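You operate a simulated robot arm through the tools that you are given. There is no shell and no other tool. Be economical: measure what you need, move in short steps, check, and stop when the job is done.

Carry out the task below with a simulated robot arm. There is one attempt and no reset: what you move stays moved.

JOB
Set the clipboard's carton, the bolts and pins bins and the steel weight on the long box.
Fine: bins upright; don't drop the weight. Set down upright: what you pick out, steel weight.

It is judged by the outcome, as a careful person would: the job done as asked, and still so three seconds after it is handed in. It fails if anything else is knocked over, pushed out of place, dropped, spilled or broken.

ROBOT AND FRAMES
A 7-joint arm with a two-finger gripper on a trunk, on a base that drives. Base frame: it is fixed to the floor where the robot stands at the start and does not move with it; the origin is under the middle of the robot, x ahead of it, y to its left, z up. Units: m, degrees, N and s.
With the tool pointing down near the work surface it reaches from about 0.38 to 0.78 m from the robot's upright axis, wherever it stands. Its first joint turns from -143.0 to 143.0 degrees. Places, roughly: top of the long plywood box [-1.1, 0.3, 0.7]. Payload 2.45 kg.
Tool frame: the origin (TCP) lies between the finger pads and is the grasp point; the fingertips stand 0.026 m ahead of it; z points along the fingers, y is the line along which they close. The gripper opens to 0.096 m. The gripper's body begins 0.069 m behind the TCP.
Orientation is told as [roll, pitch, yaw] about the base's x, y, z axes, in that order, counted from this pose: with the fingers straight down and closing along the base's y, the tool's x points along the base's -x, its y along +y and its z along -z.

CONTROLS
- The arm moves only by the tool drive_tool. Its argument "increments" is text: rows parted by semicolons, each of 7 numbers parted by spaces: the shift along the tool's x, y, z in units of 400 mm (1.0 is 400 mm), then the turn, a rotation vector about the tool's x, y, z in units of 120 degrees (1.0 is 120 degrees), then the opening, from 0 (shut) to 1 (fully open). In form: x y z ax ay az jaw; .... A call has 1 to 12 rows; each row is the pose to reach, as a shift and turn from the pose commanded when the call began, along the tool's axes at that moment. A call with a number of a shift or a turn outside -1 to 1 is refused whole. Rows are played at 5 a second. More than 0.05 m and 8.6 degrees between two rows, or a gripper value outside its range, and nothing of the call is played. A pose out of reach is approached as far as the arm can. The call stops where the force on the tool passes 50 N (or 10 N more than at its start, if that is more) or the arm is blocked; 0.2 s more then pass. Each finger halts on what it meets, pressing with about 33 N; the grip force reading is that of the motor and also rises with nothing between the fingers. The clock runs only during rows and for 0.2 s after the last one: add rows that repeat a pose to give the fingers time. The reply holds the time, the measured pose of the TCP, the force on the tool along the base axes, the opening and the grip force, in the units named above and with some noise, with the torque about the TCP (base axes, N m) and any sound that the robot's microphone picked up.
- Cameras (640 x 400 px; columns grow to the right, rows downward): "scene" is now at [0.0038, 0.1616, 1.4978]; the picture's right is [-0.36, -0.93, -0.00], its down [-0.87, 0.34, -0.36] and it looks along [0.34, -0.13, -0.93] (base axes); focal length 214 px, centre (320, 200). "wrist" rides on the gripper at [0.082, 0.003, -0.098] in the tool frame; the picture's right is [-0.04, 1.00, 0.00], its down [-0.73, -0.03, -0.68] and it looks along [-0.68, -0.03, 0.73] (tool axes); focal length 256 px, centre (320, 200). There is no depth. A picture from a camera that has moved, and an enlarged one, comes with that camera's place and axes in the base frame and with its lens.
- capture(camera): a new picture of that camera. It takes no simulated time.
- slide_trunk(by): slides the trunk up (or, below 0, down) by that many m; the arm and the scene camera ride with it, the base frame stays. It gives what a move gives, with no picture.
- steer(legs): drives the robot by 1 to 6 legs, each [ahead, turn to the left] in m and degrees, along the robot's own axes; the way and the turn of a leg run together, so that a leg with both is an arc; at most 1.5 m and 180 degrees a leg. The arm and the cameras ride along, it lands a little off, and it stops where it bumps. It gives what a move gives.
- head_to(pan, tilt): turns the head with the scene camera to pan (to the left, within 155 degrees either way) and tilt (down, from -29 to 69), counted from straight ahead of the robot. It gives what a move gives.
- inspect(camera, box): a new picture of the part [left, top, right, bottom] of that camera's present view, enlarged. It takes no simulated time.
- close_job(): hands the job in; it is judged then, once.

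Work in short steps. Places have to be worked out from the pictures, the camera data and where the tool is seen: move nearer, look again, correct. Check each grasp and each placing, and mend what went wrong. You have 120 turns and 82 pictures in all, those below and enlarged ones among them. Open the gripper and draw the arm clear of the work before you hand the job in, unless the task says otherwise; then end with one line.

The tools are called after "Call:" as a command line: name --argument value ..., lists and objects as JSON in quotes. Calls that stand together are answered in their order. drive_tool: Moves the arm, as the interface text tells. Its arguments: {"type":"object","properties":{"increments":{"type":"string"}},"required":["increments"]} The other tools are called the same way: slide_trunk (by) slides the trunk up or down; steer (legs) drives the base; head_to (pan, tilt) turns the head that bears the scene camera; capture (camera) takes a picture; inspect (camera, box) takes an enlarged picture of a part of a camera's view; close_job () hands the job in.

At the start:

```text
time: 0.0
tool_pos: [-0.1926, -0.5035, 1.0]
ee_rot: [0.0, -0.1, 0.0]
contact_force: [0.2, 0.6, 0.0]
torque: [0.03, -0.02, 0.02]
finger_gap: 0.0962
grip_force: 0.0
trunk travel left (down, up): [-0.575, 0.065]
robot x, y, heading: [-0.0009, -0.0019, 0.2]
head pan, tilt: [-21.2, 68.8]
```

scene: 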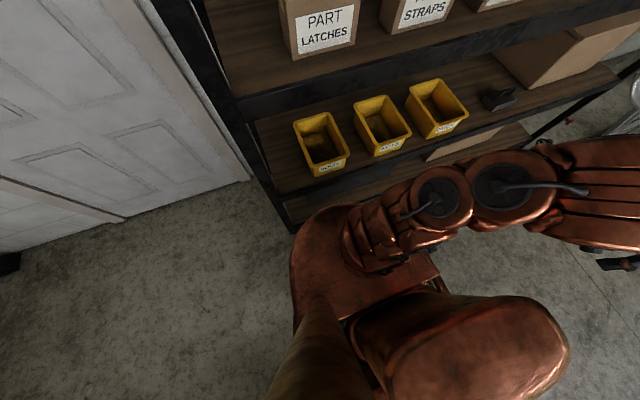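
wrist: 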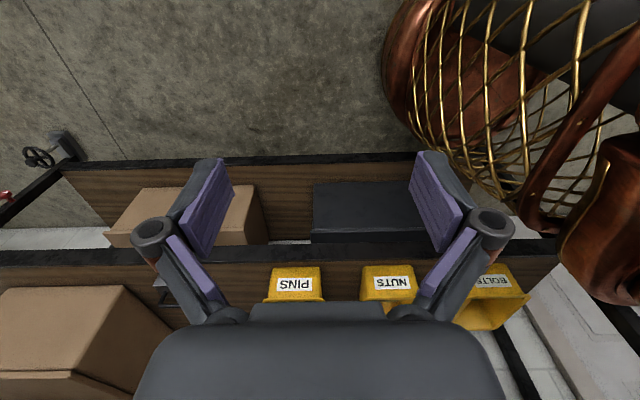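

The shelf with the bins stands ahead; I look at it with the head less tilted, then round the room for the clipboard.

Call:
head_to --pan 0 --tilt 30

Call:
capture --camera "scene"

Call:
head_to --pan -75 --tilt 30

Call:
capture --camera "scene"

Call:
head_to --pan 150 --tilt 30

Call:
capture --camera "scene"

```text
time: 1.1
tool_pos: [-0.1932, -0.504, 0.9998]
ee_rot: [0.0, -0.1, -0.1]
contact_force: [0.1, 0.4, 0.2]
torque: [-0.02, -0.02, -0.01]
finger_gap: 0.0957
grip_force: 0.0
trunk travel left (down, up): [-0.575, 0.065]
robot x, y, heading: [0.0029, -0.0046, -0.2]
head pan, tilt: [0.0, 30.0]
```

```text
79 pictures are left
camera scene: at [0.0421, 0.1817, 1.5492], right [0.0, -1.0, 0.0], down [-0.5, 0.0, -0.87], along [0.87, 0.0, -0.5], focal length 214 px, centre (320, 200)
```

scene: 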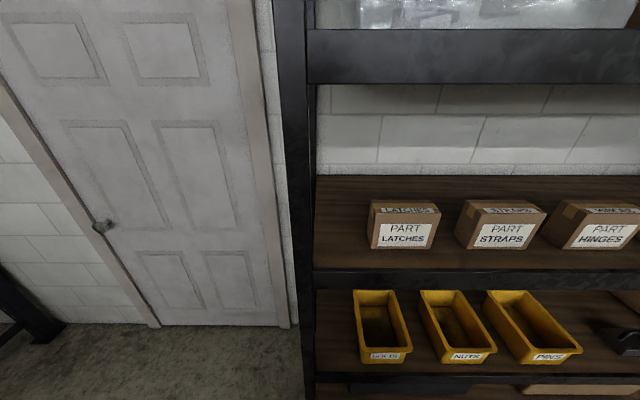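

```text
time: 2.5
tool_pos: [-0.1933, -0.5033, 1.0007]
ee_rot: [0.0, 0.0, 0.0]
contact_force: [-0.1, -0.6, 0.0]
torque: [0.0, 0.02, 0.0]
finger_gap: 0.0958
grip_force: 0.1
trunk travel left (down, up): [-0.575, 0.065]
robot x, y, heading: [-0.0009, -0.0002, -0.0]
head pan, tilt: [-75.0, 30.0]
```

```text
78 pictures are left
camera scene: at [-0.0249, 0.0944, 1.5492], right [-0.97, -0.26, 0.0], down [-0.13, 0.48, -0.87], along [0.22, -0.84, -0.5], focal length 214 px, centre (320, 200)
```

scene: 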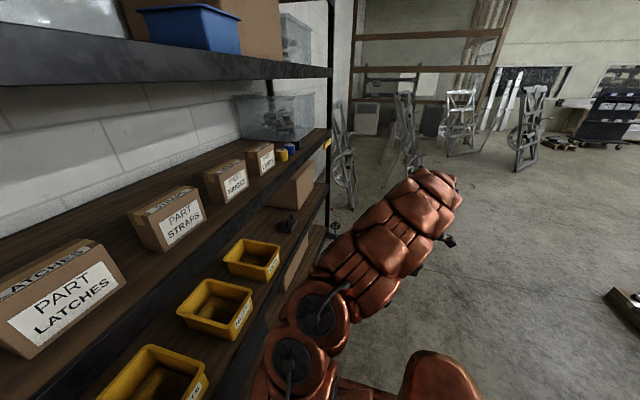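

```text
time: 5.7
tool_pos: [-0.1926, -0.5037, 1.0]
ee_rot: [0.0, 0.0, 0.1]
contact_force: [0.0, -0.4, 0.8]
torque: [0.02, 0.01, -0.03]
finger_gap: 0.0961
grip_force: 0.2
trunk travel left (down, up): [-0.575, 0.065]
robot x, y, heading: [0.0033, -0.0023, 0.2]
head pan, tilt: [150.0, 30.0]
```

```text
77 pictures are left
camera scene: at [-0.1267, 0.227, 1.5493], right [0.5, 0.87, 0.0], down [0.43, -0.25, -0.87], along [-0.75, 0.43, -0.5], focal length 214 px, centre (320, 200)
```

scene: 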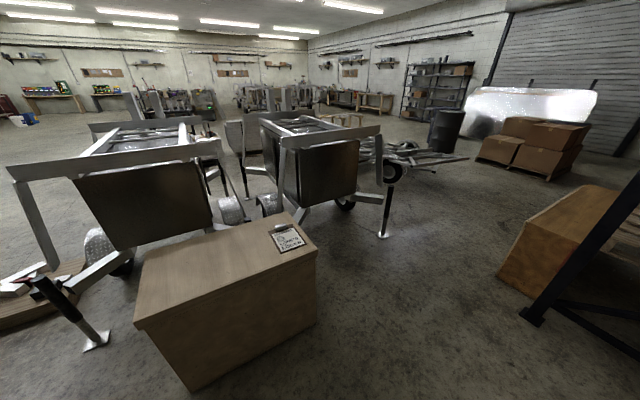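

A clipboard lies on the long plywood box; I enlarge it to read it.

Call:
inspect --camera "scene" --box '[256, 210, 320, 250]'

Call:
head_to --pan -50 --tilt 30

Call:
capture --camera "scene"

```text
10.00 times, centred on (288, 230) of scene
camera zoom: at [-0.1267, 0.227, 1.5493], right [0.5, 0.87, 0.0], down [0.43, -0.25, -0.87], along [-0.75, 0.43, -0.5], focal length 2145 px, centre (640, -100)
```

zoom: 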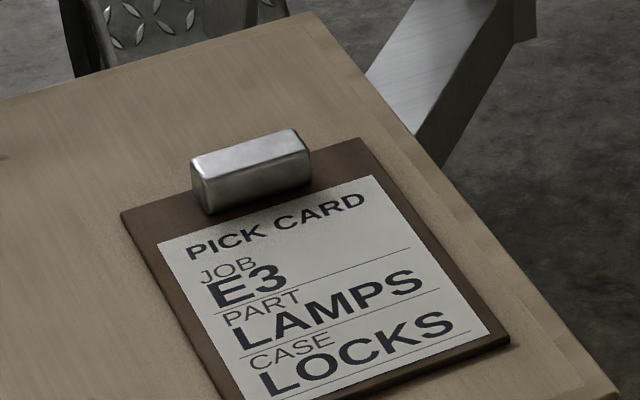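

```text
time: 8.7
tool_pos: [-0.1924, -0.5032, 0.999]
ee_rot: [0.0, 0.0, 0.0]
contact_force: [-0.1, 1.2, -0.4]
torque: [0.01, 0.03, -0.02]
finger_gap: 0.096
grip_force: 0.0
trunk travel left (down, up): [-0.575, 0.065]
robot x, y, heading: [0.003, -0.0011, 0.2]
head pan, tilt: [-50.0, 30.0]
```

```text
75 pictures are left
camera scene: at [0.0098, 0.1125, 1.5493], right [-0.77, -0.64, 0.0], down [-0.32, 0.38, -0.87], along [0.56, -0.66, -0.5], focal length 214 px, centre (320, 200)
```

scene: 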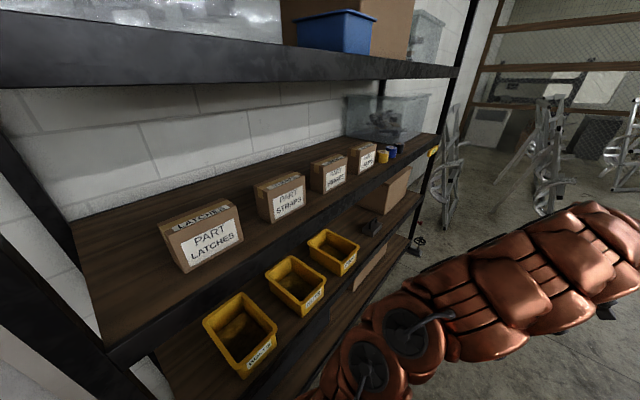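

The card asks for part LAMPS (case LOCKS). I read the carton labels and check the dark object beyond the pins bin.

Call:
inspect --camera "scene" --box '[290, 120, 450, 220]'

Call:
inspect --camera "scene" --box '[300, 190, 460, 290]'

```text
4.00 times, centred on (370, 170) of scene
camera zoom: at [0.0098, 0.1125, 1.5493], right [-0.77, -0.64, 0.0], down [-0.32, 0.38, -0.87], along [0.56, -0.66, -0.5], focal length 858 px, centre (120, 320)
```

zoom: 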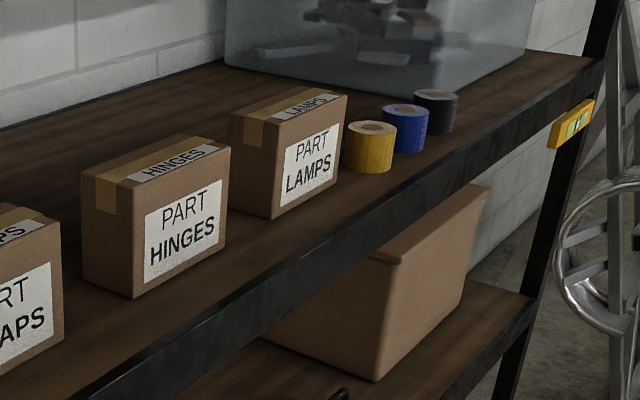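

```text
4.00 times, centred on (380, 240) of scene
camera zoom: at [0.0098, 0.1125, 1.5493], right [-0.77, -0.64, 0.0], down [-0.32, 0.38, -0.87], along [0.56, -0.66, -0.5], focal length 858 px, centre (80, 40)
```

zoom: 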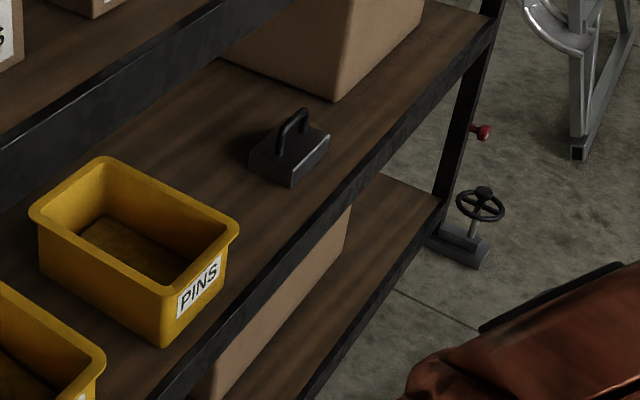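

LAMPS is the carton wanted; the dark weight with a handle sits on the bin shelf. Bolts bin label is near (0.41,-0.04,0.72), pins near (0.41,-0.60,0.72), bin shelf z≈0.68. I back off a little for room, then swing the arm to the front.

Call:
steer --legs '[[-0.15, 0]]'

Call:
drive_tool --increments "-0.122 0.019 0 0 0 0 1; -0.244 0.038 0 0 0 0 1; -0.366 0.057 0 0 0 0 1; -0.488 0.076 0 0 0 0 1; -0.61 0.095 0 0 0 0 1; -0.732 0.114 0 0 0 0 1; -0.854 0.133 0 0 0 0 1"

```text
time: 10.0
tool_pos: [-0.3421, -0.5028, 0.9984]
ee_rot: [-0.1, 0.0, -0.1]
contact_force: [0.4, 0.2, 0.8]
torque: [-0.03, 0.02, 0.0]
finger_gap: 0.096
grip_force: 0.0
trunk travel left (down, up): [-0.575, 0.065]
robot x, y, heading: [-0.1495, -0.0005, -0.1]
head pan, tilt: [-50.0, 30.0]
```

```text
time: 11.6
tool_pos: [0.0012, -0.4477, 1.0013]
ee_rot: [0.0, -0.1, -0.1]
contact_force: [-0.4, 0.4, 0.3]
torque: [0.0, -0.05, 0.01]
finger_gap: 0.0961
grip_force: 0.1
trunk travel left (down, up): [-0.575, 0.065]
robot x, y, heading: [-0.1475, 0.0014, -0.3]
head pan, tilt: [-50.0, 30.0]
```

The arm tracks well. Next it goes on to (0.22,-0.18,0.95) and starts tilting forward.

Call:
drive_tool --increments "-0.08 0.085 0.015 0 0 0 1; -0.16 0.17 0.03 0 0 0 1; -0.24 0.255 0.045 0 0 0 1; -0.32 0.34 0.06 0 0 0 1; -0.4 0.425 0.08 0 0 0 1; -0.48 0.51 0.1 0 0 0 1; -0.54 0.595 0.125 0 0 0 1; -0.55 0.675 0.125 0 -0.06 0 1; -0.55 0.675 0.125 0 -0.12 0 1; -0.55 0.675 0.125 0 -0.18 0 1; -0.55 0.675 0.125 0 -0.24 0 1; -0.55 0.675 0.125 0 -0.2917 0 1"

Call:
capture --camera "wrist"

Call:
capture --camera "scene"

```text
time: 14.2
tool_pos: [0.2201, -0.1822, 0.9499]
ee_rot: [0.0, -18.0, 0.0]
contact_force: [0.3, 0.0, 0.1]
torque: [-0.04, -0.02, -0.01]
finger_gap: 0.0961
grip_force: 0.1
out of reach, approached as far as the arm can: row 10, 11, 12
trunk travel left (down, up): [-0.575, 0.065]
robot x, y, heading: [-0.1473, 0.0022, 0.0]
head pan, tilt: [-50.0, 30.0]
```

```text
72 pictures are left
camera wrist: at [0.1123, -0.1784, 1.0177], right [0.04, 1.0, 0.01], down [0.49, -0.03, 0.87], along [0.87, -0.03, -0.49], focal length 256 px, centre (320, 200)
```

wrist: 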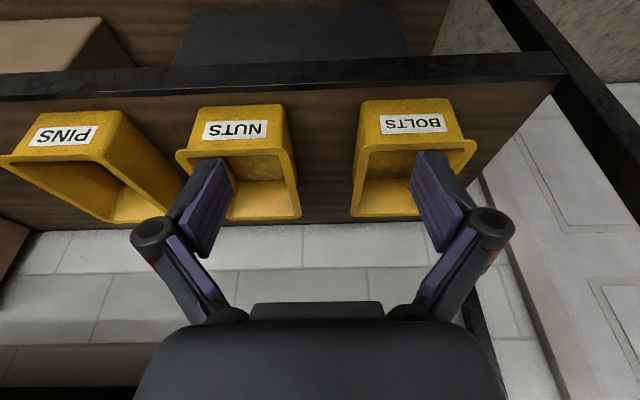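

```text
71 pictures are left
camera scene: at [-0.1395, 0.1128, 1.5492], right [-0.77, -0.64, 0.0], down [-0.32, 0.38, -0.87], along [0.56, -0.66, -0.5], focal length 214 px, centre (320, 200)
```

scene: 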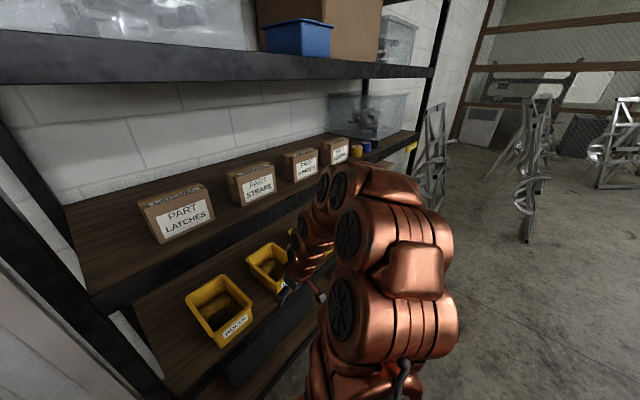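

The bolts bin's rim spans x≈0.40–0.62, y≈-0.13–0.035, z≈0.775. Tilting is limited because the shoulder is high, so I lower the trunk 0.2 m and raise the tool while tilting.

Call:
slide_trunk --by -0.2

Call:
drive_tool --increments "0 0.05 -0.06 0 0 0 1; 0 0.1 -0.12 0 0 0 1; 0 0.15 -0.18 0 -0.06 0 1; 0 0.2 -0.24 0 -0.12 0 1; 0 0.25 -0.3 0 -0.18 0 1; 0 0.3 -0.3 0 -0.18 0 1; 0 0.35 -0.3 0 -0.18 0 1; 0 0.4 -0.3 0 -0.18 0 1; 0 0.45 -0.3 0 -0.18 0 1;0 0.5 -0.3 0 -0.18 0 1"

Call:
capture --camera "wrist"

```text
time: 16.4
tool_pos: [0.2187, -0.1811, 0.7501]
ee_rot: [0.0, -18.1, -0.1]
contact_force: [-0.8, -0.5, -1.2]
torque: [0.01, 0.02, 0.01]
finger_gap: 0.096
grip_force: 0.0
trunk travel left (down, up): [-0.375, 0.265]
robot x, y, heading: [-0.1491, 0.0021, -0.2]
head pan, tilt: [-50.0, 30.0]
```

```text
time: 18.6
tool_pos: [0.2393, 0.0178, 0.9291]
ee_rot: [-0.4, -36.9, -0.5]
contact_force: [-0.5, 0.1, -0.2]
torque: [0.01, -0.01, -0.04]
finger_gap: 0.0959
grip_force: 0.1
out of reach, approached as far as the arm can: row 1, 3, 4, 5, 6, 7, 8, 9, 10
trunk travel left (down, up): [-0.375, 0.265]
robot x, y, heading: [-0.153, 0.0003, -0.1]
head pan, tilt: [-50.0, 30.0]
```

```text
70 pictures are left
camera wrist: at [0.1153, 0.0222, 0.9589], right [0.04, 1.0, 0.02], down [0.18, -0.03, 0.98], along [0.98, -0.04, -0.18], focal length 256 px, centre (320, 200)
```

wrist: 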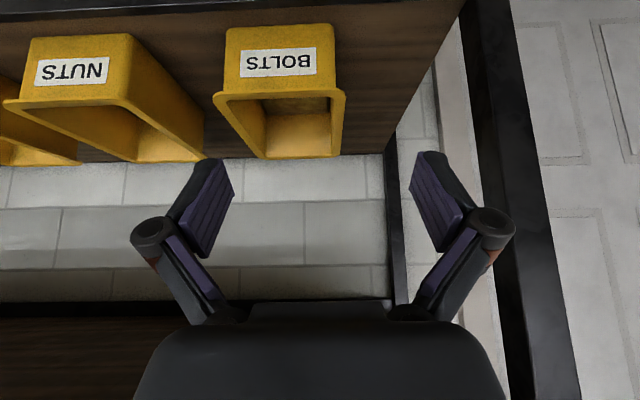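

Bolts bin rim refined: y -0.12..0.045, z≈0.775; its left wall centre is y≈0.037. I go to a point above it first at (0.40,0.037,0.86).

Call:
drive_tool --increments "-0.054 0.012 0.095 0 0 0 1; -0.109 0.024 0.19 0 0 0 1; -0.163 0.036 0.285 0 0 0 1; -0.218 0.048 0.38 0 0 0 1; -0.218 0.048 0.38 0 0 0 1"

Call:
capture --camera "wrist"

```text
time: 19.8
tool_pos: [0.3971, 0.0355, 0.884]
ee_rot: [0.0, -39.7, -0.1]
contact_force: [0.3, 0.5, -0.2]
torque: [-0.02, 0.0, -0.01]
finger_gap: 0.096
grip_force: 0.0
trunk travel left (down, up): [-0.375, 0.265]
robot x, y, heading: [-0.1505, 0.0024, 0.2]
head pan, tilt: [-50.0, 30.0]
```

```text
69 pictures are left
camera wrist: at [0.2733, 0.0383, 0.9072], right [0.03, 1.0, 0.03], down [0.13, -0.03, 0.99], along [0.99, -0.03, -0.13], focal length 256 px, centre (320, 200)
```

wrist: 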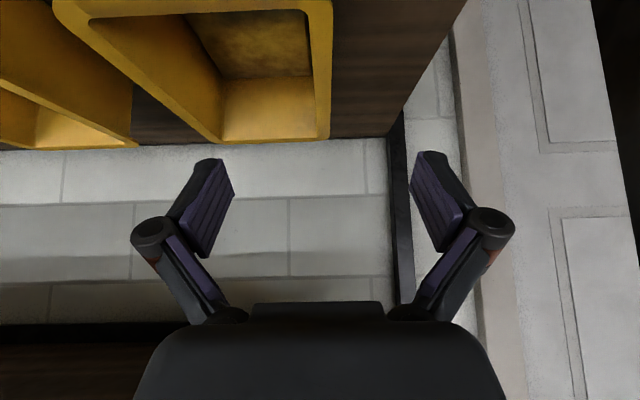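

Laterally aligned. I go in and down over the wall, then check before closing.

Call:
drive_tool --increments "-0.032 0.004 0.114 0 0 0 1; -0.064 0.004 0.228 0 0 0 1; -0.005 0.004 0.298 0 0 0 1; 0.053 0.004 0.369 0 0 0 1; 0.053 0.004 0.369 0 0 0 1"

Call:
capture --camera "wrist"

Call:
head_to --pan -15 --tilt 35

Call:
capture --camera "scene"

```text
time: 21.0
tool_pos: [0.4766, 0.0384, 0.7551]
ee_rot: [0.0, -39.6, -0.1]
contact_force: [-0.5, 0.8, -0.7]
torque: [-0.01, 0.04, 0.02]
finger_gap: 0.0961
grip_force: 0.0
trunk travel left (down, up): [-0.375, 0.265]
robot x, y, heading: [-0.1509, -0.001, -0.1]
head pan, tilt: [-50.0, 30.0]
```

```text
68 pictures are left
camera wrist: at [0.3515, 0.0413, 0.7791], right [0.03, 1.0, 0.03], down [0.13, -0.03, 0.99], along [0.99, -0.03, -0.13], focal length 256 px, centre (320, 200)
```

wrist: 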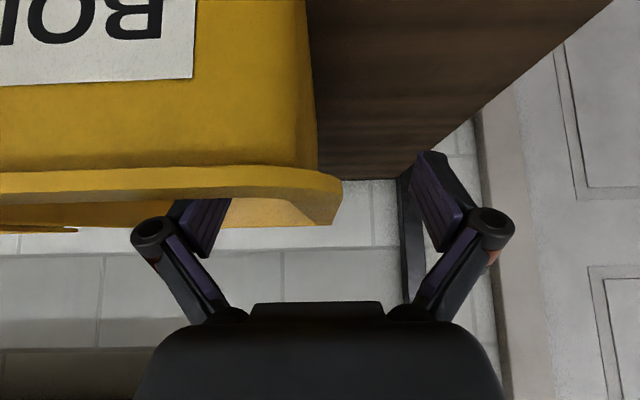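

```text
time: 22.0
tool_pos: [0.4753, 0.0384, 0.7557]
ee_rot: [0.0, -39.6, -0.1]
contact_force: [0.3, -0.8, 0.2]
torque: [-0.01, -0.02, -0.02]
finger_gap: 0.096
grip_force: 0.1
trunk travel left (down, up): [-0.375, 0.265]
robot x, y, heading: [-0.1475, 0.0001, -0.1]
head pan, tilt: [-15.0, 35.0]
```

```text
67 pictures are left
camera scene: at [-0.1124, 0.1593, 1.3414], right [-0.26, -0.97, 0.0], down [-0.55, 0.15, -0.82], along [0.79, -0.21, -0.57], focal length 214 px, centre (320, 200)
```

scene: 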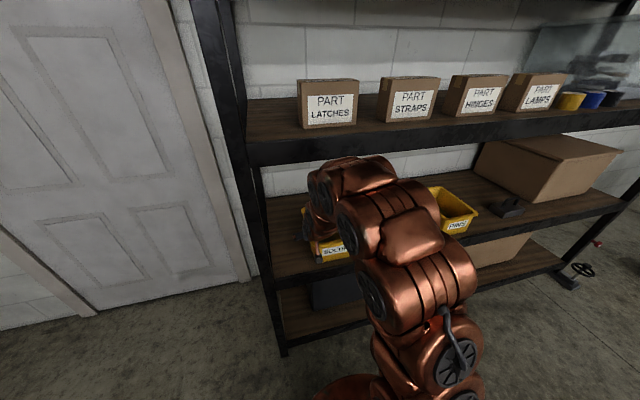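

Inner finger is inside the bin, the outer one outside. Closing on the wall.

Call:
drive_tool --increments "0 0 0 0 0 0 0; 0 0 0 0 0 0 0; 0 0 0 0 0 0 0; 0 0 0 0 0 0 0; 0 0 0 0 0 0 0; 0 0 0 0 0 0 0; 0 0 0 0 0 0 0; 0 0 0 0 0 0 0"

Call:
capture --camera "wrist"

```text
time: 23.8
tool_pos: [0.4771, 0.0378, 0.7554]
ee_rot: [0.0, -39.7, -0.1]
contact_force: [-0.7, -0.4, 0.4]
torque: [0.23, -0.02, -0.32]
finger_gap: 0.006
grip_force: 32.6
trunk travel left (down, up): [-0.375, 0.265]
robot x, y, heading: [-0.1504, 0.0008, -0.1]
head pan, tilt: [-15.0, 35.0]
```

```text
66 pictures are left
camera wrist: at [0.3516, 0.0413, 0.7793], right [0.03, 1.0, 0.03], down [0.13, -0.03, 0.99], along [0.99, -0.03, -0.13], focal length 256 px, centre (320, 200)
```

wrist: 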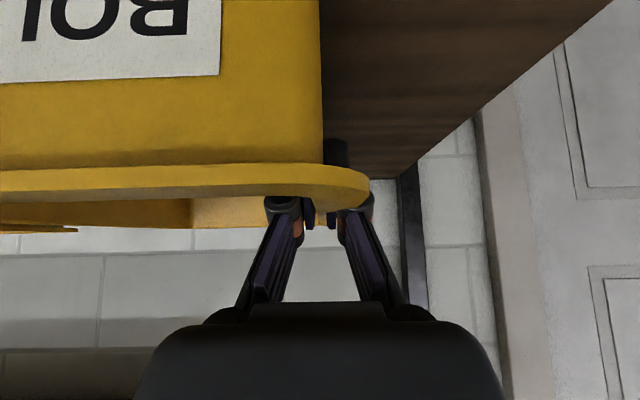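

It holds a 6 mm wall. I lift 3 then 6 cm straight up and check.

Call:
drive_tool --increments "-0.024 0 -0.029 0 0 0 0; -0.048 0 -0.058 0 0 0 0; -0.072 0 -0.086 0 0 0 0; -0.096 0 -0.115 0 0 0 0; -0.096 0 -0.115 0 0 0 0"

Call:
capture --camera "wrist"

```text
time: 25.0
tool_pos: [0.4756, 0.0379, 0.8175]
ee_rot: [0.0, -39.6, -0.2]
contact_force: [-0.2, -0.2, -8.3]
torque: [0.6, 0.34, -0.02]
finger_gap: 0.0063
grip_force: 32.9
trunk travel left (down, up): [-0.375, 0.265]
robot x, y, heading: [-0.1484, -0.0019, 0.0]
head pan, tilt: [-15.0, 35.0]
```

```text
65 pictures are left
camera wrist: at [0.3505, 0.0414, 0.8402], right [0.03, 1.0, 0.03], down [0.13, -0.03, 0.99], along [0.99, -0.03, -0.13], focal length 256 px, centre (320, 200)
```

wrist: 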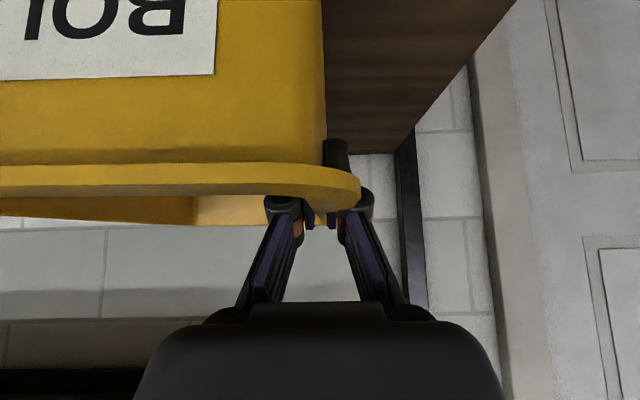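

Bin hangs level (about 0.85 kg). I draw it out of the shelf and raise it, watching for slip.

Call:
drive_tool --increments "0.028 0 -0.08 0 0 0 0; 0.057 0 -0.16 0 0 0 0; 0.086 0 -0.24 0 0 0 0; 0.115 0 -0.32 0 0 0 0; 0.143 0 -0.395 0 0 0 0; 0.143 0 -0.395 0 0 0 0"

Call:
capture --camera "scene"

```text
time: 26.4
tool_pos: [0.3301, 0.0388, 0.9011]
ee_rot: [0.1, -39.5, -0.2]
contact_force: [0.1, -0.3, -9.3]
torque: [0.6, 0.37, 0.0]
finger_gap: 0.0062
grip_force: 32.6
trunk travel left (down, up): [-0.375, 0.265]
robot x, y, heading: [-0.1522, -0.0011, -0.0]
head pan, tilt: [-15.0, 35.0]
```

```text
64 pictures are left
camera scene: at [-0.1121, 0.1593, 1.3414], right [-0.26, -0.97, 0.0], down [-0.55, 0.15, -0.82], along [0.79, -0.21, -0.57], focal length 214 px, centre (320, 200)
```

scene: 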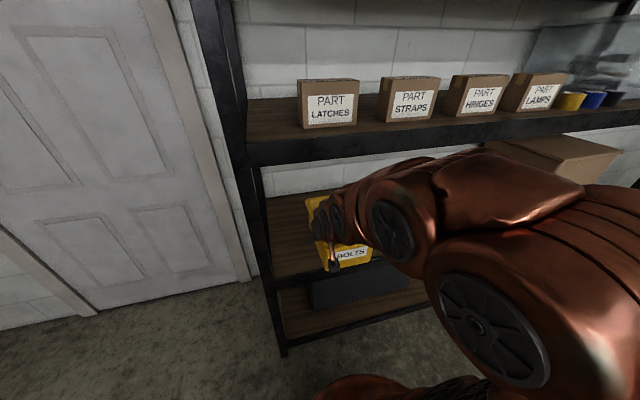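

Back off, turn about, and advance a bit toward the box.

Call:
steer --legs '[[-0.25, 0], [0, 180], [0.1, 0]]'

Call:
head_to --pan 20 --tilt 45

Call:
capture --camera "scene"

Call:
capture --camera "wrist"

```text
time: 36.4
tool_pos: [-0.9794, -0.062, 0.901]
ee_rot: [0.0, -39.6, -177.8]
contact_force: [-0.2, -0.4, -8.3]
torque: [-0.6, -0.39, -0.02]
finger_gap: 0.006
grip_force: 32.7
trunk travel left (down, up): [-0.375, 0.265]
robot x, y, heading: [-0.5025, -0.0022, -177.7]
head pan, tilt: [-15.0, 35.0]
```

```text
time: 37.5
tool_pos: [-0.9789, -0.0622, 0.9014]
ee_rot: [0.0, -39.5, -177.9]
contact_force: [0.5, 0.3, -9.1]
torque: [-0.59, -0.36, 0.01]
finger_gap: 0.0064
grip_force: 32.7
trunk travel left (down, up): [-0.375, 0.265]
robot x, y, heading: [-0.5072, -0.0091, -177.5]
head pan, tilt: [20.0, 45.0]
```

```text
63 pictures are left
camera scene: at [-0.5182, -0.2137, 1.3266], right [-0.38, 0.92, 0.0], down [0.65, 0.27, -0.71], along [-0.65, -0.27, -0.71], focal length 214 px, centre (320, 200)
```

scene: 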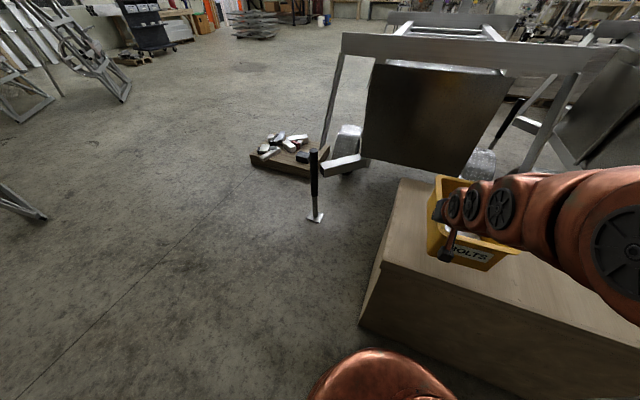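

```text
62 pictures are left
camera wrist: at [-0.8529, -0.0608, 0.9252], right [0.01, -1.0, 0.03], down [-0.13, 0.02, 0.99], along [-0.99, -0.01, -0.13], focal length 256 px, centre (320, 200)
```

wrist: 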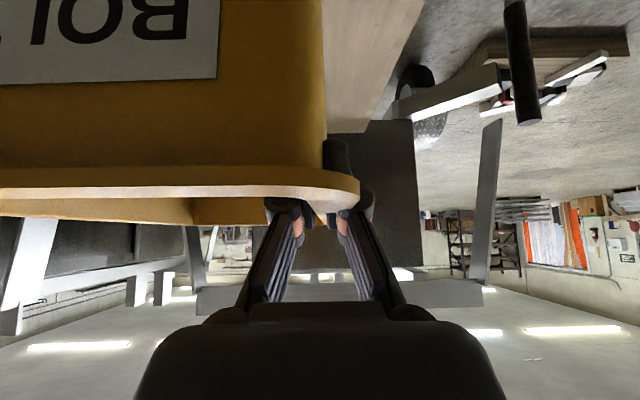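

Box top: near edge x≈-0.905, far ≈-1.35, this end y≈-0.155. I move the bin over the far-left part, TCP to (-1.185,-0.115,0.84).

Call:
drive_tool --increments "-0.06 0.022 0.09 0 0 0 0; -0.12 0.045 0.18 0 0 0 0; -0.18 0.067 0.27 0 0 0 0; -0.242 0.09 0.36 0 0 0 0; -0.303 0.112 0.45 0 0 0 0; -0.303 0.112 0.45 0 0 0 0"

Call:
capture --camera "scene"

```text
time: 38.9
tool_pos: [-1.1834, -0.1164, 0.8412]
ee_rot: [0.1, -39.6, -177.8]
contact_force: [0.0, 0.0, -7.8]
torque: [-0.53, -0.41, 0.0]
finger_gap: 0.006
grip_force: 33.2
trunk travel left (down, up): [-0.375, 0.265]
robot x, y, heading: [-0.501, -0.0002, -177.6]
head pan, tilt: [20.0, 45.0]
```

```text
61 pictures are left
camera scene: at [-0.5182, -0.2138, 1.3266], right [-0.38, 0.92, 0.0], down [0.65, 0.27, -0.71], along [-0.65, -0.27, -0.71], focal length 214 px, centre (320, 200)
```

scene: 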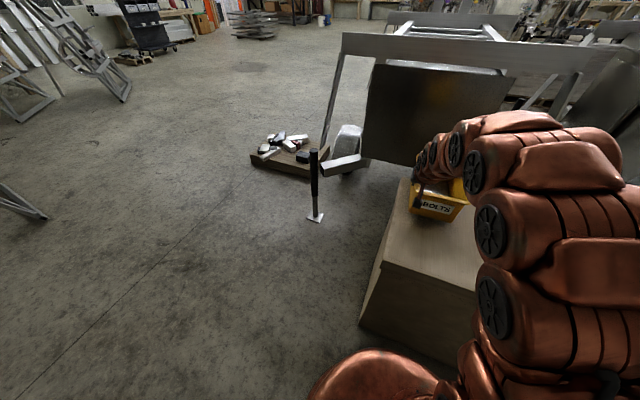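

Bin lies within the box top. I lower 5 cm, then creep.

Call:
drive_tool --increments "0.032 0 0.038 0 0 0 0; 0.064 0 0.077 0 0 0 0; 0.08 0 0.096 0 0 0 0; 0.088 0 0.106 0 0 0 0; 0.088 0 0.106 0 0 0 0"

Call:
inspect --camera "scene" --box '[370, 140, 490, 240]'

```text
time: 39.9
tool_pos: [-1.1835, -0.1174, 0.7912]
ee_rot: [0.2, -40.2, -177.8]
contact_force: [10.1, 2.7, 26.8]
torque: [0.29, -3.35, -0.01]
finger_gap: 0.0061
grip_force: 32.7
trunk travel left (down, up): [-0.375, 0.265]
robot x, y, heading: [-0.5016, -0.0028, -177.8]
head pan, tilt: [20.0, 45.0]
stopped in row 5: the force on the tool passed its limit at 54 N (the readings are from after the stop); the commanded pose is now the measured one
```

```text
4.00 times, centred on (430, 190) of scene
camera zoom: at [-0.5162, -0.2135, 1.3266], right [-0.38, 0.92, 0.0], down [0.65, 0.27, -0.71], along [-0.65, -0.27, -0.71], focal length 858 px, centre (-120, 240)
```

zoom: 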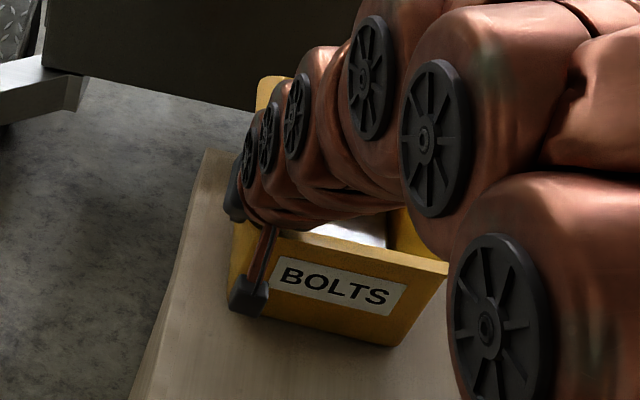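

Contact with the box at TCP z 0.791. I relax by about 2 mm and open gradually.

Call:
drive_tool --increments "-0.003 0 -0.004 0 0 0 0; -0.003 0 -0.004 0 0 0 0.1; -0.003 0 -0.004 0 0 0 0.3; -0.003 0 -0.004 0 0 0 0.6; -0.003 0 -0.004 0 0 0 0.9; -0.003 0 -0.004 0 0 0 0.9; -0.003 0 -0.004 0 0 0 0.9"

Call:
capture --camera "wrist"

```text
time: 41.5
tool_pos: [-1.1862, -0.1161, 0.7906]
ee_rot: [0.0, -39.9, -177.7]
contact_force: [-1.3, -2.8, 11.1]
torque: [0.13, -0.7, -0.16]
finger_gap: 0.0866
grip_force: 0.2
trunk travel left (down, up): [-0.375, 0.265]
robot x, y, heading: [-0.5014, -0.0024, -177.8]
head pan, tilt: [20.0, 45.0]
```

```text
59 pictures are left
camera wrist: at [-1.0586, -0.115, 0.8134], right [0.01, -1.0, 0.03], down [-0.13, 0.02, 0.99], along [-0.99, -0.01, -0.13], focal length 256 px, centre (320, 200)
```

wrist: 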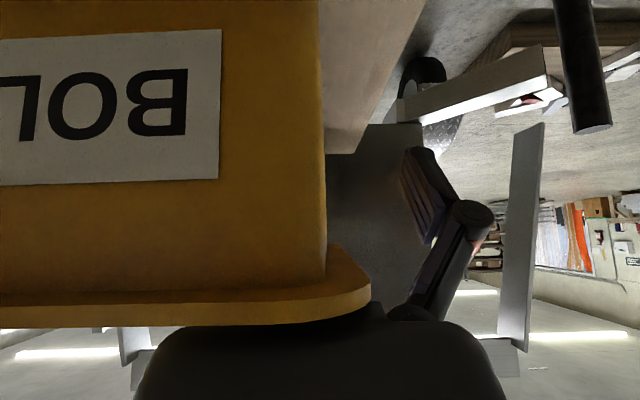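

The bin slid up in the grip; the hand touches its rim. I lift straight up clear and look.

Call:
drive_tool --increments "-0.04 0 -0.048 0 0 0 0.9; -0.08 0 -0.096 0 0 0 0.9; -0.12 0 -0.144 0 0 0 0.9; -0.16 0 -0.19 0 0 0 0.9; -0.16 0 -0.19 0 0 0 0.9"

Call:
capture --camera "wrist"

Call:
inspect --camera "scene" --box '[350, 120, 510, 240]'

```text
time: 42.7
tool_pos: [-1.1838, -0.1162, 0.891]
ee_rot: [0.0, -39.8, -177.7]
contact_force: [0.2, 0.3, 1.0]
torque: [-0.04, 0.01, 0.01]
finger_gap: 0.0864
grip_force: 0.1
trunk travel left (down, up): [-0.375, 0.265]
robot x, y, heading: [-0.5043, -0.0026, -177.6]
head pan, tilt: [20.0, 45.0]
```

```text
58 pictures are left
camera wrist: at [-1.0582, -0.115, 0.9137], right [0.01, -1.0, 0.03], down [-0.13, 0.02, 0.99], along [-0.99, -0.01, -0.13], focal length 256 px, centre (320, 200)
```

wrist: 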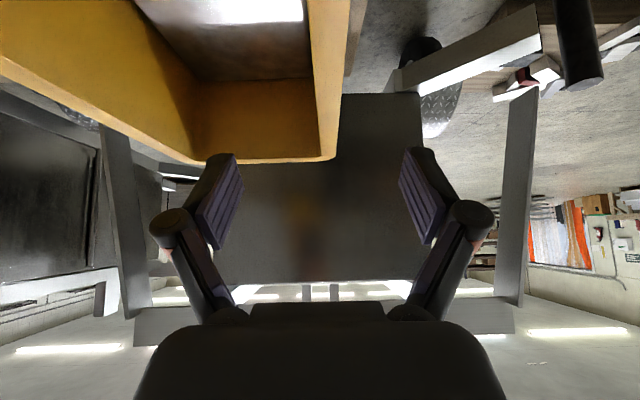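

```text
3.33 times, centred on (430, 180) of scene
camera zoom: at [-0.5179, -0.2139, 1.3266], right [-0.38, 0.92, 0.0], down [0.65, 0.27, -0.71], along [-0.65, -0.27, -0.71], focal length 715 px, centre (-47, 267)
```

zoom: 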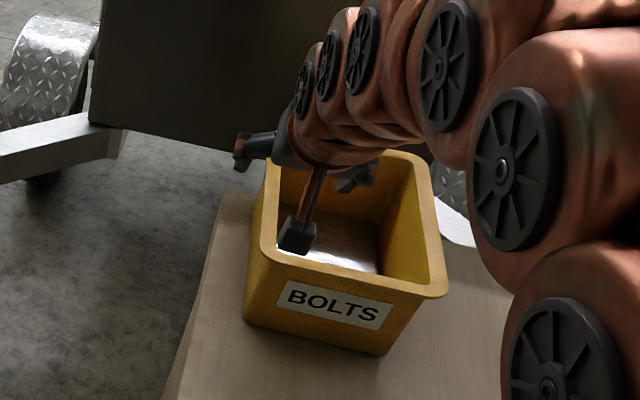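

The bolts bin stands upright on the box (box top ≈0.73, rim ≈0.83). I draw the arm back and drive to face the pins bin.

Call:
drive_tool --increments "-0.03 0 -0.06 0 0 0 1; 0.04 0 -0.15 0 0 0 1; 0.11 0 -0.23 0 0 0 1; 0.18 -0.03 -0.31 0 0 0 1; 0.24 -0.07 -0.38 0 0 0 1; 0.298 -0.12 -0.443 0 0 0 1"

Call:
steer --legs '[[0, 90], [0.52, 0], [0, 88], [0.35, 0]]'

Call:
head_to --pan 0 --tilt 35

Call:
capture --camera "wrist"

Call:
capture --camera "scene"

```text
time: 44.1
tool_pos: [-0.9799, -0.0613, 0.9511]
ee_rot: [0.0, -40.0, -177.8]
contact_force: [-1.2, -0.5, 0.5]
torque: [-0.04, 0.0, 0.0]
finger_gap: 0.0958
grip_force: 0.0
trunk travel left (down, up): [-0.375, 0.265]
robot x, y, heading: [-0.5064, -0.0034, -177.7]
head pan, tilt: [20.0, 45.0]
```

```text
time: 56.6
tool_pos: [0.3506, -0.4911, 0.9523]
ee_rot: [0.0, -39.9, -0.2]
contact_force: [0.1, -0.4, 0.2]
torque: [-0.02, -0.03, -0.03]
finger_gap: 0.096
grip_force: 0.1
trunk travel left (down, up): [-0.375, 0.265]
robot x, y, heading: [-0.1349, -0.532, -0.2]
head pan, tilt: [20.0, 45.0]
```

```text
time: 57.4
tool_pos: [0.3494, -0.4917, 0.9522]
ee_rot: [0.0, -39.8, -0.3]
contact_force: [-0.5, -1.0, 0.4]
torque: [-0.02, 0.0, -0.01]
finger_gap: 0.0961
grip_force: 0.1
trunk travel left (down, up): [-0.375, 0.265]
robot x, y, heading: [-0.1287, -0.5268, -0.0]
head pan, tilt: [0.0, 35.0]
```

```text
56 pictures are left
camera wrist: at [0.225, -0.4878, 0.9744], right [0.03, 1.0, 0.03], down [0.13, -0.03, 0.99], along [0.99, -0.03, -0.13], focal length 256 px, centre (320, 200)
```

wrist: 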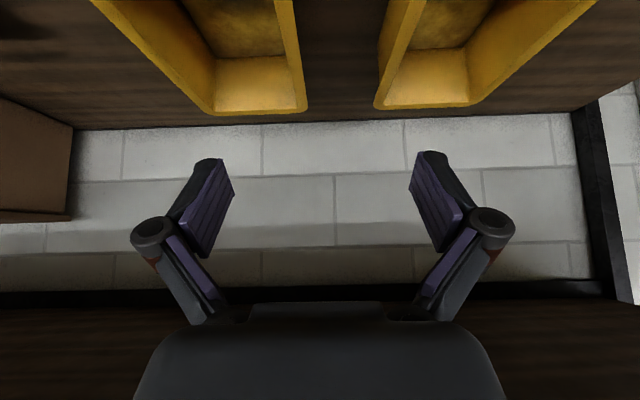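

```text
55 pictures are left
camera scene: at [-0.0907, -0.3462, 1.3414], right [0.0, -1.0, 0.0], down [-0.57, 0.0, -0.82], along [0.82, 0.0, -0.57], focal length 214 px, centre (320, 200)
```

scene: 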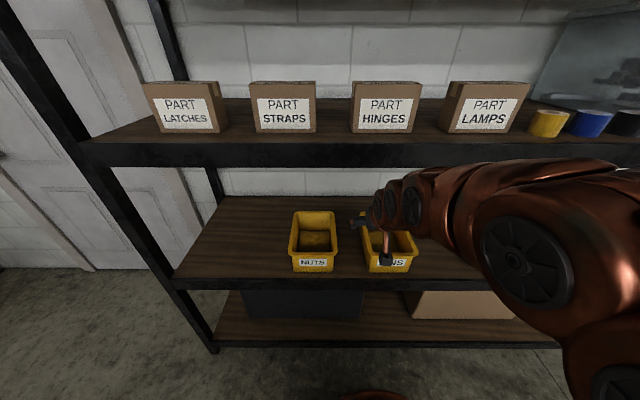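

Pins bin's left wall is at y≈-0.52, nuts bin begins at y≈-0.405, so there is room for the outer finger. I go over the wall and down.

Call:
drive_tool --increments "0.003 -0.026 0.1 0 0 0 1; 0.007 -0.052 0.2 0 0 0 1; 0.01 -0.078 0.29 0 0 0 1; -0.018 -0.078 0.363 0 0 0 1; -0.047 -0.078 0.436 0 0 0 1; 0.018 -0.078 0.515 0 0 0 1; 0.084 -0.078 0.594 0 0 0 1; 0.084 -0.078 0.594 0 0 0 1"

Call:
capture --camera "wrist"

```text
time: 59.2
tool_pos: [0.4768, -0.5221, 0.7458]
ee_rot: [0.1, -39.9, -0.2]
contact_force: [0.4, -0.8, 0.8]
torque: [-0.01, 0.01, -0.04]
finger_gap: 0.0959
grip_force: 0.1
trunk travel left (down, up): [-0.375, 0.265]
robot x, y, heading: [-0.1306, -0.5274, -0.1]
head pan, tilt: [0.0, 35.0]
```

```text
54 pictures are left
camera wrist: at [0.3519, -0.5184, 0.7693], right [0.03, 1.0, 0.03], down [0.13, -0.03, 0.99], along [0.99, -0.03, -0.13], focal length 256 px, centre (320, 200)
```

wrist: 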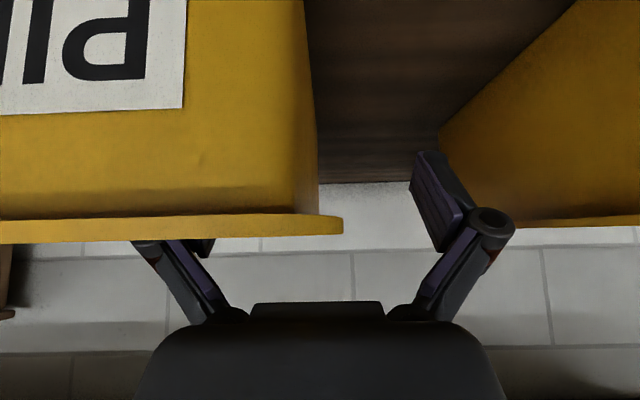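

Fingers straddle the wall with clearance to nuts. Close, then lift 6 cm.

Call:
drive_tool --increments "0 0 0 0 0 0 0; 0 0 0 0 0 0 0; 0 0 0 0 0 0 0; 0 0 0 0 0 0 0; 0 0 0 0 0 0 0; 0 0 0 0 0 0 0; 0 0 0 0 0 0 0; -0.024 0 -0.029 0 0 0 0; -0.048 0 -0.058 0 0 0 0; -0.072 0 -0.086 0 0 0 0; -0.096 0 -0.115 0 0 0 0; -0.096 0 -0.115 0 0 0 0"

Call:
capture --camera "wrist"

```text
time: 61.8
tool_pos: [0.4747, -0.5223, 0.8066]
ee_rot: [0.0, -39.7, -0.3]
contact_force: [-0.9, -0.9, -8.9]
torque: [0.61, 0.31, 0.0]
finger_gap: 0.0061
grip_force: 32.2
trunk travel left (down, up): [-0.375, 0.265]
robot x, y, heading: [-0.1323, -0.5282, -0.2]
head pan, tilt: [0.0, 35.0]
```

```text
53 pictures are left
camera wrist: at [0.3513, -0.519, 0.8296], right [0.03, 1.0, 0.03], down [0.13, -0.03, 0.99], along [0.99, -0.03, -0.13], focal length 256 px, centre (320, 200)
```

wrist: 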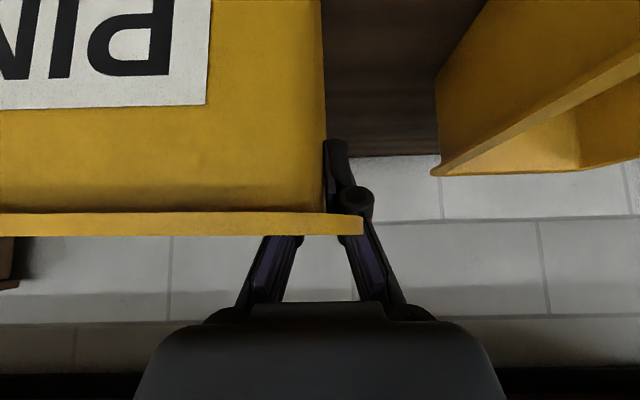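

Held firmly and level. Withdraw, raise to 0.956, and drive over to the box.

Call:
drive_tool --increments "0.03 0 -0.09 0 0 0 0; 0.06 0 -0.18 0 0 0 0; 0.07 0 -0.27 0 0 0 0; 0.06 0 -0.36 0 0 0 0; 0.045 0 -0.44 0 0 0 0; 0.03 0 -0.512 0 0 0 0; 0.03 0 -0.512 0 0 0 0"

Call:
steer --legs '[[-0.37, 0], [0, 90], [0.65, 0], [0, 90]]'

Call:
head_to --pan 0 --tilt 45

Call:
capture --camera "scene"

```text
time: 63.4
tool_pos: [0.3336, -0.5223, 0.9565]
ee_rot: [0.0, -39.8, -0.2]
contact_force: [-0.3, 0.3, -8.1]
torque: [0.58, 0.36, 0.0]
finger_gap: 0.0059
grip_force: 32.7
trunk travel left (down, up): [-0.375, 0.265]
robot x, y, heading: [-0.1304, -0.5305, -0.1]
head pan, tilt: [0.0, 35.0]
```

```text
time: 76.6
tool_pos: [-0.9515, 0.1318, 0.957]
ee_rot: [0.0, -39.7, 178.8]
contact_force: [-0.8, -1.1, -8.1]
torque: [-0.61, -0.36, -0.01]
finger_gap: 0.0061
grip_force: 32.4
trunk travel left (down, up): [-0.375, 0.265]
robot x, y, heading: [-0.4866, 0.1263, 179.4]
head pan, tilt: [0.0, 35.0]
```

```text
time: 77.3
tool_pos: [-0.9524, 0.1317, 0.9563]
ee_rot: [0.1, -39.7, 178.7]
contact_force: [0.1, -0.9, -8.2]
torque: [-0.61, -0.36, -0.02]
finger_gap: 0.006
grip_force: 32.7
trunk travel left (down, up): [-0.375, 0.265]
robot x, y, heading: [-0.4898, 0.1271, 178.7]
head pan, tilt: [0.0, 45.0]
```

```text
52 pictures are left
camera scene: at [-0.52, -0.0521, 1.3266], right [0.02, 1.0, 0.0], down [0.71, -0.01, -0.71], along [-0.71, 0.01, -0.71], focal length 214 px, centre (320, 200)
```

scene: 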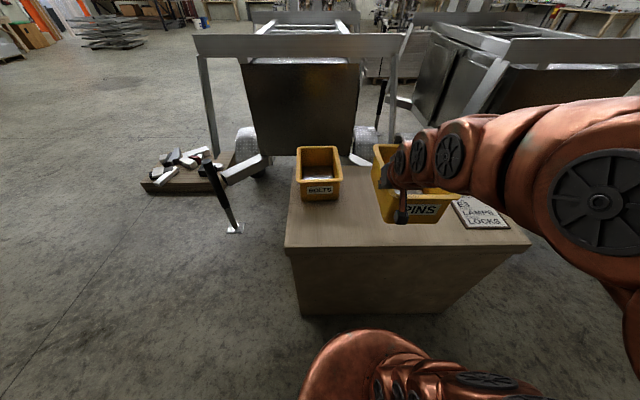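

Bolts is standing well; clipboard occupies y>0.46. I bring the pins bin to TCP (-1.175,0.12,0.85).

Call:
drive_tool --increments "-0.045 0.008 0.093 0 0 0 0; -0.09 0.015 0.187 0 0 0 0; -0.13 0.022 0.28 0 0 0 0; -0.175 0.03 0.373 0 0 0 0; -0.217 0.036 0.467 0 0 0 0; -0.26 0.042 0.56 0 0 0 0; -0.26 0.042 0.56 0 0 0 0"

Call:
capture --camera "scene"

```text
time: 78.9
tool_pos: [-1.1744, 0.1168, 0.8501]
ee_rot: [0.1, -39.8, 178.7]
contact_force: [-0.2, -0.4, -8.3]
torque: [-0.57, -0.34, -0.04]
finger_gap: 0.0056
grip_force: 32.5
trunk travel left (down, up): [-0.375, 0.265]
robot x, y, heading: [-0.4857, 0.13, 179.0]
head pan, tilt: [0.0, 45.0]
```

```text
51 pictures are left
camera scene: at [-0.5201, -0.0522, 1.3266], right [0.02, 1.0, 0.0], down [0.71, -0.01, -0.71], along [-0.71, 0.01, -0.71], focal length 214 px, centre (320, 200)
```

scene: 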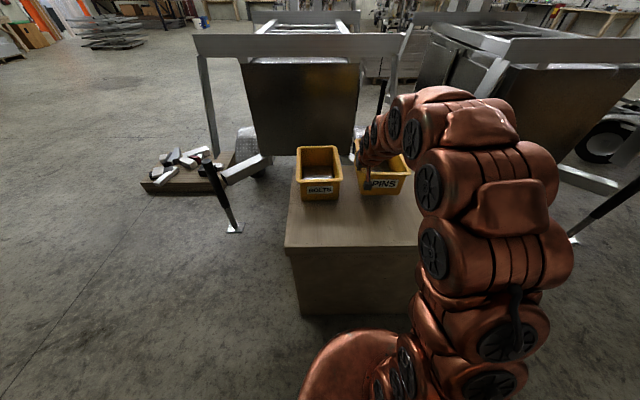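

Descending slowly to expected contact near 0.803.

Call:
drive_tool --increments "0.024 0 0.029 0 0 0 0; 0.048 0 0.058 0 0 0 0; 0.061 0 0.073 0 0 0 0; 0.064 0 0.077 0 0 0 0; 0.067 0 0.081 0 0 0 0; 0.07 0 0.084 0 0 0 0"

```text
time: 80.3
tool_pos: [-1.1753, 0.1194, 0.8083]
ee_rot: [0.0, -39.9, 178.8]
contact_force: [-0.1, -2.2, -1.3]
torque: [0.23, 0.67, 0.33]
finger_gap: 0.0061
grip_force: 32.1
trunk travel left (down, up): [-0.375, 0.265]
robot x, y, heading: [-0.484, 0.1285, 179.0]
head pan, tilt: [0.0, 45.0]
```

The weight is now carried by the box. I open partly and lift out.

Call:
drive_tool --increments "0.003 0 0.004 0 0 0 0; 0.003 0 0.004 0 0 0 0.1; 0.003 0 0.004 0 0 0 0.25; 0.003 0 0.004 0 0 0 0.45; 0.003 0 0.004 0 0 0 0.5; 0.003 0 0.004 0 0 0 0.5; -0.037 0 -0.044 0 0 0 0.5; -0.077 0 -0.092 0 0 0 0.5; -0.117 0 -0.14 0 0 0 0.5; -0.157 0 -0.19 0 0 0 0.5; -0.197 0 -0.24 0 0 0 0.5"

Call:
capture --camera "scene"

```text
time: 82.7
tool_pos: [-1.1736, 0.119, 0.9288]
ee_rot: [0.2, -39.8, 178.9]
contact_force: [-0.9, 0.4, 0.2]
torque: [0.02, -0.02, 0.02]
finger_gap: 0.0484
grip_force: 0.1
trunk travel left (down, up): [-0.375, 0.265]
robot x, y, heading: [-0.4851, 0.13, 179.1]
head pan, tilt: [0.0, 45.0]
```

```text
50 pictures are left
camera scene: at [-0.5199, -0.0522, 1.3266], right [0.02, 1.0, 0.0], down [0.71, -0.01, -0.71], along [-0.71, 0.01, -0.71], focal length 214 px, centre (320, 200)
```

scene: 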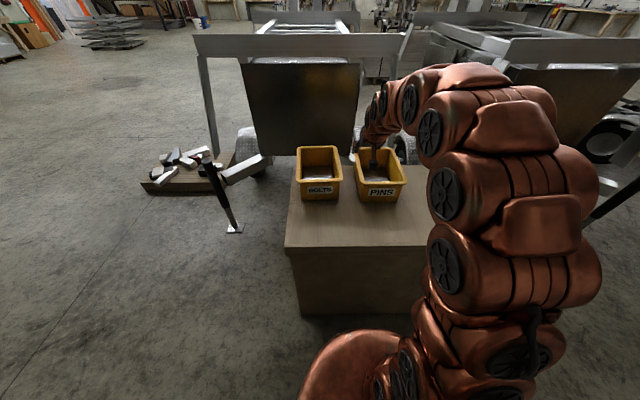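

Both bins stand upright. I retract and drive toward the steel weight (est. (0.47,-0.945) on the bin shelf).

Call:
drive_tool --increments "0.04 0 -0.09 0 0 0 0.5; 0.13 0 -0.18 0 0 0 1; 0.21 0 -0.26 0 0 0 1; 0.29 0 -0.33 0 0 0 1; 0.375 0 -0.41 0 0 0 1"

Call:
steer --legs '[[0, 90], [0.98, 0], [0, 91], [0.25, 0]]'

Call:
head_to --pan -10 --tilt 35

Call:
capture --camera "scene"

Call:
capture --camera "wrist"

```text
refused: row 2 steps farther than a row can; nothing moved
```

```text
time: 96.8
tool_pos: [0.3877, -0.8666, 0.9295]
ee_rot: [0.0, -39.9, -2.5]
contact_force: [-0.3, -0.4, -1.0]
torque: [0.02, -0.02, 0.02]
finger_gap: 0.0482
grip_force: 0.1
trunk travel left (down, up): [-0.375, 0.265]
robot x, y, heading: [-0.2984, -0.8575, -2.4]
head pan, tilt: [0.0, 45.0]
```

```text
time: 97.5
tool_pos: [0.3872, -0.8669, 0.9298]
ee_rot: [0.1, -39.9, -2.4]
contact_force: [0.3, 0.1, -0.5]
torque: [0.01, -0.01, -0.01]
finger_gap: 0.048
grip_force: 0.0
trunk travel left (down, up): [-0.375, 0.265]
robot x, y, heading: [-0.3011, -0.8597, -2.4]
head pan, tilt: [-10.0, 35.0]
```

```text
49 pictures are left
camera scene: at [-0.2548, -0.6954, 1.3414], right [-0.21, -0.98, 0.0], down [-0.56, 0.12, -0.82], along [0.8, -0.18, -0.57], focal length 214 px, centre (320, 200)
```

scene: 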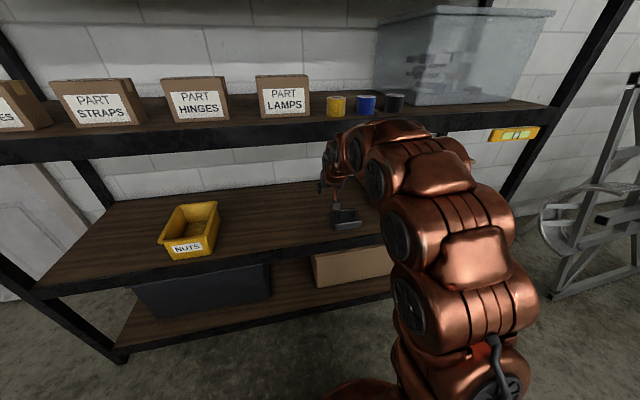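

```text
48 pictures are left
camera wrist: at [0.2627, -0.8582, 0.9533], right [0.07, 1.0, 0.03], down [0.13, -0.04, 0.99], along [0.99, -0.07, -0.13], focal length 256 px, centre (320, 200)
```

wrist: 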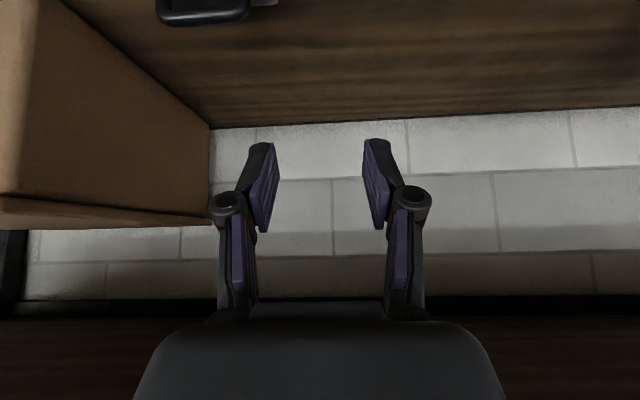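

The retract was refused, but the sweep at z 0.93 was clear of everything. I zoom on the weight.

Call:
inspect --camera "scene" --box '[300, 180, 396, 240]'

Call:
head_to --pan 30 --tilt 40

```text
6.67 times, centred on (348, 210) of scene
camera zoom: at [-0.2548, -0.6954, 1.3414], right [-0.21, -0.98, 0.0], down [-0.56, 0.12, -0.82], along [0.8, -0.18, -0.57], focal length 1430 px, centre (133, 133)
```

zoom: 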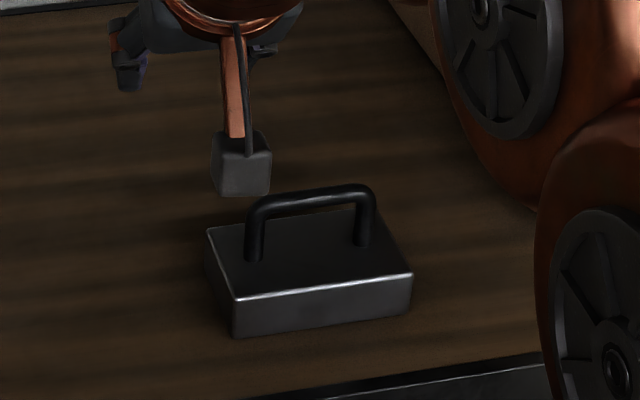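

```text
time: 98.6
tool_pos: [0.386, -0.8671, 0.9305]
ee_rot: [-0.1, -39.8, -2.5]
contact_force: [-1.3, -0.4, -0.5]
torque: [0.0, -0.03, -0.01]
finger_gap: 0.048
grip_force: 0.1
trunk travel left (down, up): [-0.375, 0.265]
robot x, y, heading: [-0.2995, -0.8606, -2.6]
head pan, tilt: [30.0, 40.0]
```

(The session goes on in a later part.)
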